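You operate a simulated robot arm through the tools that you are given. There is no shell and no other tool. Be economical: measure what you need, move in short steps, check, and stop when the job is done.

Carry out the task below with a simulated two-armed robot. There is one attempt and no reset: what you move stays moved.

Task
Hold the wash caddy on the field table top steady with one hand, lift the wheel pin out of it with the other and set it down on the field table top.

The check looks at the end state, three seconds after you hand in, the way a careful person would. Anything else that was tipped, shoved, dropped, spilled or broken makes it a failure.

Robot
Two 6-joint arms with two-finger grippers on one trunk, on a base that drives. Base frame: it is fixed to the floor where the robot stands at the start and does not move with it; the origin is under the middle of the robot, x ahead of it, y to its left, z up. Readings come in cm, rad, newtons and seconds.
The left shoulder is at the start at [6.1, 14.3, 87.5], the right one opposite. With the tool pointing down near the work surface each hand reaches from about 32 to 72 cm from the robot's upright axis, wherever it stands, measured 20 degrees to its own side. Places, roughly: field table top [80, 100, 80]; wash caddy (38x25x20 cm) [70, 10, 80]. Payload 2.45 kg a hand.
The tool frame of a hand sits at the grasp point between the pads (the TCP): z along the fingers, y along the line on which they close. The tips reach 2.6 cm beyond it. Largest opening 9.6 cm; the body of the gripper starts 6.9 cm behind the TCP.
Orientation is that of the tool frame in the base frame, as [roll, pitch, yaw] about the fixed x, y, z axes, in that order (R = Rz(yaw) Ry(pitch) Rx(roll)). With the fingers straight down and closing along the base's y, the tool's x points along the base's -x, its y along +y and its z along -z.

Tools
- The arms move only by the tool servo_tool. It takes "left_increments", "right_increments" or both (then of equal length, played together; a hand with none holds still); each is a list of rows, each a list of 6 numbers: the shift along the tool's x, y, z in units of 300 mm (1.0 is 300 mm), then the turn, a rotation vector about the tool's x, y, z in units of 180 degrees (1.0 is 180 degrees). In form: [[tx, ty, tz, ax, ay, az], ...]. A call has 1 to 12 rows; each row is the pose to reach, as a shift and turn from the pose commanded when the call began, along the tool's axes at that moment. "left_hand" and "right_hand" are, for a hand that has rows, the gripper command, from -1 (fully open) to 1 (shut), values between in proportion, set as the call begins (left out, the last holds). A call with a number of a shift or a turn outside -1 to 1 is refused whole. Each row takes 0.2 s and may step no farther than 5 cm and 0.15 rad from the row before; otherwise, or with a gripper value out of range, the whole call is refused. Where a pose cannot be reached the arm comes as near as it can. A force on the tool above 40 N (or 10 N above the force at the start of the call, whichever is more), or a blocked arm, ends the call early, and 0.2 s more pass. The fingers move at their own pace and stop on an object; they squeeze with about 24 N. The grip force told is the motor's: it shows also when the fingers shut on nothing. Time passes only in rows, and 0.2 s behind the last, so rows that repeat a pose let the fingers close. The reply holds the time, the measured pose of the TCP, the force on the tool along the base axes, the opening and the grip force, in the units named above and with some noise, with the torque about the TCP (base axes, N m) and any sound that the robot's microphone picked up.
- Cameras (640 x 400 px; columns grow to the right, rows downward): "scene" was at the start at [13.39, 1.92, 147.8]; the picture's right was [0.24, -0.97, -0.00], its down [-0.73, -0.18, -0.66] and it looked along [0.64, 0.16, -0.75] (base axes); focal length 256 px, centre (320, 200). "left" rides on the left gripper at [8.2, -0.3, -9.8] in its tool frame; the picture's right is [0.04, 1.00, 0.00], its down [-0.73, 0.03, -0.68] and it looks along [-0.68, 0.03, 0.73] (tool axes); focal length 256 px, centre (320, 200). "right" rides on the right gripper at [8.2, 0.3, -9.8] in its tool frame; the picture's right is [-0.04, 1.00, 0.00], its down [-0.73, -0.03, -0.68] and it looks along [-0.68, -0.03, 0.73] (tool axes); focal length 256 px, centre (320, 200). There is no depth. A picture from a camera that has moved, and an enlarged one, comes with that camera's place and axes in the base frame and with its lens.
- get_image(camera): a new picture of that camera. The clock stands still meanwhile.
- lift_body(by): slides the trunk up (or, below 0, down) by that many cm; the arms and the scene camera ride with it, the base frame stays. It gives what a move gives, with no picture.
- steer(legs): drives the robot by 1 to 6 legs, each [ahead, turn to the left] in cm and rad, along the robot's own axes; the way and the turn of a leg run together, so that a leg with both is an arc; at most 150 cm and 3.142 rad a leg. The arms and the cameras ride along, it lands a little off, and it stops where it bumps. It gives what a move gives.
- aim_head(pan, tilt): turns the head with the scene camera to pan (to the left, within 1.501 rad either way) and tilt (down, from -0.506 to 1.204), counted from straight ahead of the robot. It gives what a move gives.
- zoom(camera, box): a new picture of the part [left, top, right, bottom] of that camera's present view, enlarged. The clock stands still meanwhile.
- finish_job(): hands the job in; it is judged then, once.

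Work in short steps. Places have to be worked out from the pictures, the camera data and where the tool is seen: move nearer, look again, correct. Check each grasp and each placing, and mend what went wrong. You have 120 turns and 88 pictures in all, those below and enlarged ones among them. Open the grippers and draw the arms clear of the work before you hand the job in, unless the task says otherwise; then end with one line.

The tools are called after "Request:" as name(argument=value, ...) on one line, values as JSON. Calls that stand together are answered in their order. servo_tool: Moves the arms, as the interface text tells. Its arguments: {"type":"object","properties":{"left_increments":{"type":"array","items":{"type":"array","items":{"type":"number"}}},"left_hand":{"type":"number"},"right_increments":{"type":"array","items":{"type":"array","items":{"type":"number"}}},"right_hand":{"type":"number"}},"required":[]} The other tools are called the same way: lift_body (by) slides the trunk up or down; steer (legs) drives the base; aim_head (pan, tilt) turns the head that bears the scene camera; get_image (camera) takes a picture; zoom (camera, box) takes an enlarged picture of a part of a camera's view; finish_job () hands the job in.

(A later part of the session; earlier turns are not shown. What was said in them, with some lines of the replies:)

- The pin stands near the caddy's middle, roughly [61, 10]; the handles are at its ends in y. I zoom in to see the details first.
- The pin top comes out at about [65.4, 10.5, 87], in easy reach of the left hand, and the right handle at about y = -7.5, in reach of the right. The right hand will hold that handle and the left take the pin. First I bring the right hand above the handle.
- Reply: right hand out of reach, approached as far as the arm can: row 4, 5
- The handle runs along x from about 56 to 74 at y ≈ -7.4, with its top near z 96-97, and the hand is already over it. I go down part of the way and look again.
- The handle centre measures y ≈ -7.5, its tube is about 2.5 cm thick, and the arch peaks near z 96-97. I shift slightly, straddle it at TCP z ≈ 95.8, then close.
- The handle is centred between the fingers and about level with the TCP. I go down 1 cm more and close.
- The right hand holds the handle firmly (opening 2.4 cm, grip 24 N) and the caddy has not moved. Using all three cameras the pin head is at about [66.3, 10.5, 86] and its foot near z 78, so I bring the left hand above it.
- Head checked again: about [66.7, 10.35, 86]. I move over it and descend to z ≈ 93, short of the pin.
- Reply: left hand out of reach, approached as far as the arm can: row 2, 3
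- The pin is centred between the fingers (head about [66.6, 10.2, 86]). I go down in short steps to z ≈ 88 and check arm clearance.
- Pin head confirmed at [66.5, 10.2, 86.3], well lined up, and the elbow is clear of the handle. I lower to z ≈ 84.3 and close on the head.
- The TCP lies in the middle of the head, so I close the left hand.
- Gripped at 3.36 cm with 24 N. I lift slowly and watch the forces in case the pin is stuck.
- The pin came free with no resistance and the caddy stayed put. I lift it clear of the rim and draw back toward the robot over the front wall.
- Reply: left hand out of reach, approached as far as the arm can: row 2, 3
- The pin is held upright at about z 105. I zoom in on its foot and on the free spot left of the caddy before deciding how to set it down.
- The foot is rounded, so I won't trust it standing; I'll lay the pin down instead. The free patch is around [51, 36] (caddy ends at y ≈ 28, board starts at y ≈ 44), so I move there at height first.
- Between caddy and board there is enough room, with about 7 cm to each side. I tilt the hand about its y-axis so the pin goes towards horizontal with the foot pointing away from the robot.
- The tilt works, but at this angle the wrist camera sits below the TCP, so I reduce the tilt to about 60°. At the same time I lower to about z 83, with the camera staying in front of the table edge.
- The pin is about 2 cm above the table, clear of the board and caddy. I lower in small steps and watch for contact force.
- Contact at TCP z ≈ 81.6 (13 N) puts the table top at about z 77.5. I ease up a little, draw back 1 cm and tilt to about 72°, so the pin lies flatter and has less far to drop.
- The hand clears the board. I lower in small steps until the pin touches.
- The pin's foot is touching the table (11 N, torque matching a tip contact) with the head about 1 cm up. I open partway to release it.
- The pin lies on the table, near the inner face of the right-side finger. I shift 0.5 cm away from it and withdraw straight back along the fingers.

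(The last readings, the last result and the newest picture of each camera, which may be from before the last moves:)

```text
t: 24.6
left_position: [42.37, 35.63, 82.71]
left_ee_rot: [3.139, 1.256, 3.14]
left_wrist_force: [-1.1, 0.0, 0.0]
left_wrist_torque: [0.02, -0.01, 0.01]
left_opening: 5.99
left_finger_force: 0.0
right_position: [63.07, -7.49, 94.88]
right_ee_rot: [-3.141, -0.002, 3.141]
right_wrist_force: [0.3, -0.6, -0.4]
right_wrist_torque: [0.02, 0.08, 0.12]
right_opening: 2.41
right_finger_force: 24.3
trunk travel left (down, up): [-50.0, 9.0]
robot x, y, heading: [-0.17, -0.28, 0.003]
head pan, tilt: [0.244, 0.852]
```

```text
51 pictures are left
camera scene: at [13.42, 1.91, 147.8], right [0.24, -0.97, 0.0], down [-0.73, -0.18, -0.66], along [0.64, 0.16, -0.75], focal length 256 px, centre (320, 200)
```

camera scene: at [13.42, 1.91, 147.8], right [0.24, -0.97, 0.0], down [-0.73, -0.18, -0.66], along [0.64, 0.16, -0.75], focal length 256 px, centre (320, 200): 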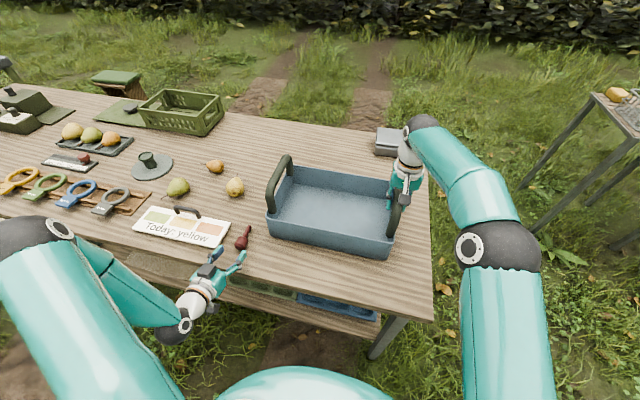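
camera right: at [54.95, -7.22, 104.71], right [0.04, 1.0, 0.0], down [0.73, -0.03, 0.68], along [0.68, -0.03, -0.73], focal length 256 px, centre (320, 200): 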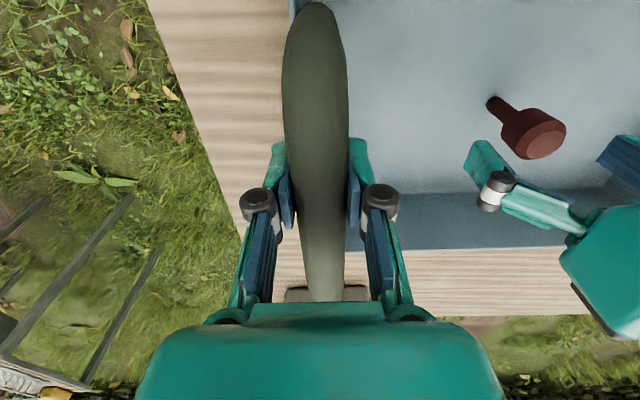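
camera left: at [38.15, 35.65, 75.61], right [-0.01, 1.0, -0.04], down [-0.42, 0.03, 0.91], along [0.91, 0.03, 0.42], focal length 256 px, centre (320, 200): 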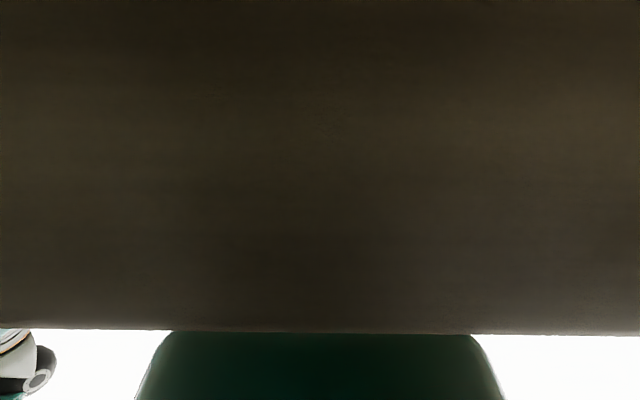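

The pin rests alone on the table between board and caddy. I raise the left hand clear and open the right hand on the handle.

Request:
servo_tool(left_increments=[[-0.095, 0, -0.031, 0, 0, 0], [-0.19, 0, -0.062, 0, 0, 0], [-0.285, 0, -0.094, 0, 0, 0], [-0.38, 0, -0.125, 0, 0, 0], [-0.38, 0, -0.125, 0, 0, 0]], right_increments=[[0, 0, 0, 0, 0, 0], [0, 0, 0, 0, 0, 0], [0, 0, 0, 0, 0, 0], [0, 0, 0, 0, 0, 0], [0, 0, 0, 0, 0, 0]], right_hand=-1)

Request:
get_image(camera="right")

```text
t: 25.8
left_position: [44.54, 37.86, 94.34]
left_ee_rot: [-3.139, 1.253, -3.139]
left_wrist_force: [-0.5, -1.5, -0.6]
left_wrist_torque: [0.03, -0.01, -0.02]
left_opening: 5.99
left_finger_force: 0.1
left hand out of reach, approached as far as the arm can: row 1, 2, 3, 4, 5
right_position: [63.08, -7.45, 94.81]
right_ee_rot: [3.14, -0.001, 3.141]
right_wrist_force: [-0.5, 0.1, 0.5]
right_wrist_torque: [-0.02, 0.0, 0.02]
right_opening: 9.61
right_finger_force: 0.1
trunk travel left (down, up): [-50.0, 9.0]
robot x, y, heading: [-0.12, 0.11, 0.001]
head pan, tilt: [0.244, 0.852]
```

```text
50 pictures are left
camera right: at [54.95, -7.19, 104.69], right [0.04, 1.0, 0.0], down [0.73, -0.03, 0.68], along [0.68, -0.03, -0.73], focal length 256 px, centre (320, 200)
```

right: 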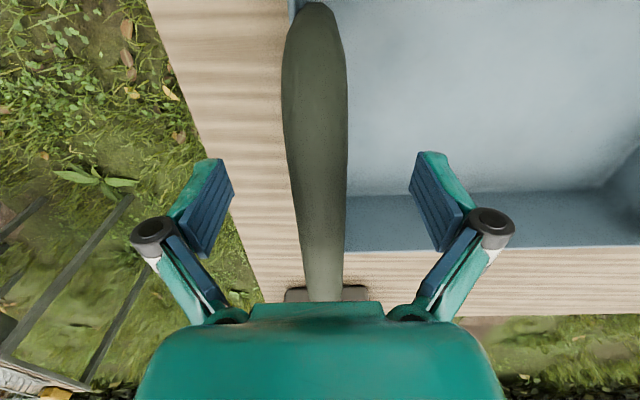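

The caddy has not moved and the right hand is open around the handle. I raise the right hand, draw it back, and check the scene.

Request:
servo_tool(right_increments=[[0, 0, -0.08, 0, 0, 0], [0, 0, -0.18, 0, 0, 0], [0.05, 0, -0.3, 0, 0, 0], [0.15, -0.05, -0.4, 0, 0, 0], [0.28, -0.1, -0.42, 0, 0, 0], [0.4, -0.17, -0.42, 0, 0, 0], [0.4, -0.17, -0.42, 0, 0, 0]])

Request:
get_image(camera="scene")

Request:
zoom(camera="scene", box=[150, 150, 310, 270])

```text
t: 27.4
left_position: [44.52, 37.84, 94.31]
left_ee_rot: [-3.139, 1.253, -3.14]
left_wrist_force: [0.1, -0.7, -0.2]
left_wrist_torque: [-0.04, -0.01, -0.02]
left_opening: 5.99
left_finger_force: 0.0
right_position: [51.07, -12.5, 107.51]
right_ee_rot: [-3.141, -0.001, 3.141]
right_wrist_force: [0.8, 0.7, 0.0]
right_wrist_torque: [-0.01, 0.02, -0.02]
right_opening: 9.6
right_finger_force: 0.1
trunk travel left (down, up): [-50.0, 9.0]
robot x, y, heading: [0.06, -0.04, -0.001]
head pan, tilt: [0.244, 0.852]
```

```text
49 pictures are left
camera scene: at [13.47, 1.95, 147.79], right [0.24, -0.97, 0.0], down [-0.73, -0.18, -0.66], along [0.64, 0.16, -0.75], focal length 256 px, centre (320, 200)
```

scene: 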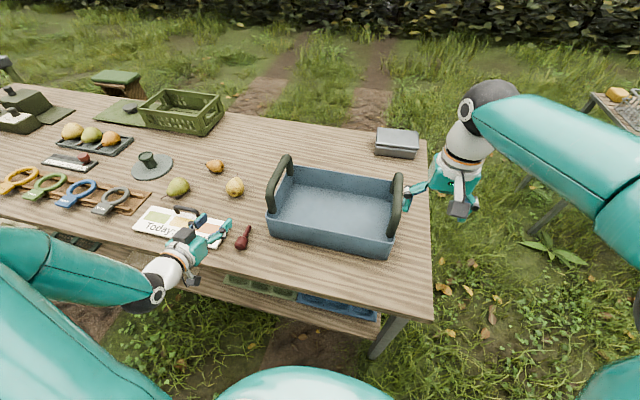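

```text
3.33 times, centred on (230, 210) of scene
camera zoom: at [13.47, 1.95, 147.79], right [0.24, -0.97, 0.0], down [-0.73, -0.18, -0.66], along [0.64, 0.16, -0.75], focal length 854 px, centre (620, 167)
```

zoom: 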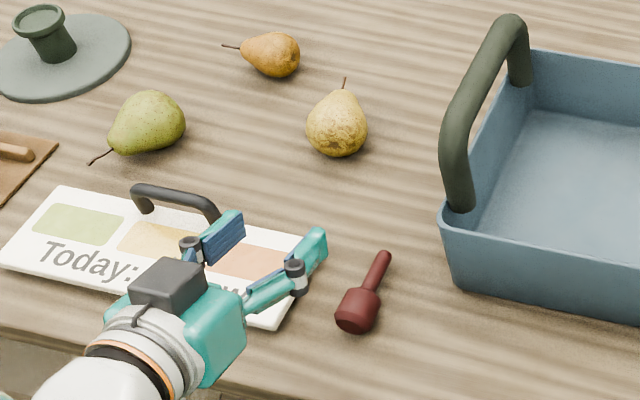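

The pin is at rest on the table and everything else is in place. I draw the left hand back off the table.

Request:
servo_tool(left_increments=[[0, 0, -0.08, 0, 0, 0], [0, 0, -0.16, 0, 0, 0], [0, 0, -0.24, 0, 0, 0], [0, 0, -0.24, 0, 0, 0]], left_hand=-1)

Request:
get_image(camera="scene")

```text
t: 28.4
left_position: [39.53, 41.4, 97.0]
left_ee_rot: [-3.141, 1.254, -3.139]
left_wrist_force: [0.6, 0.4, -0.6]
left_wrist_torque: [0.0, -0.02, 0.02]
left_opening: 9.61
left_finger_force: 0.1
left hand out of reach, approached as far as the arm can: row 1, 2, 3, 4
right_position: [51.03, -12.53, 107.47]
right_ee_rot: [-3.14, -0.002, 3.141]
right_wrist_force: [-0.6, -0.9, -0.4]
right_wrist_torque: [0.01, 0.02, -0.01]
right_opening: 9.61
right_finger_force: 0.1
trunk travel left (down, up): [-50.0, 9.0]
robot x, y, heading: [0.11, -0.21, -0.003]
head pan, tilt: [0.244, 0.852]
```

```text
47 pictures are left
camera scene: at [13.43, 1.93, 147.8], right [0.24, -0.97, 0.0], down [-0.73, -0.18, -0.66], along [0.64, 0.16, -0.75], focal length 256 px, centre (320, 200)
```

scene: 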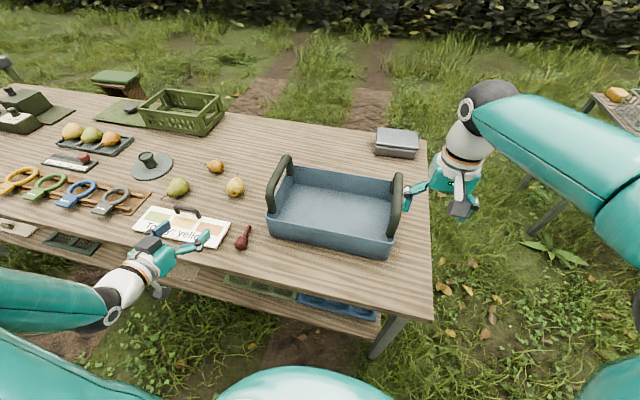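

Both hands are open and clear, the pin lies still on the table, and nothing else has moved, so I hand in.

Request:
finish_job()

```text
The job is handed in.
```

The wheel pin is out of the wash caddy and lying on its side on the field table top, between the caddy and the "Today: yellow" board. The right hand held the caddy by its handle throughout, and nothing else looks moved.
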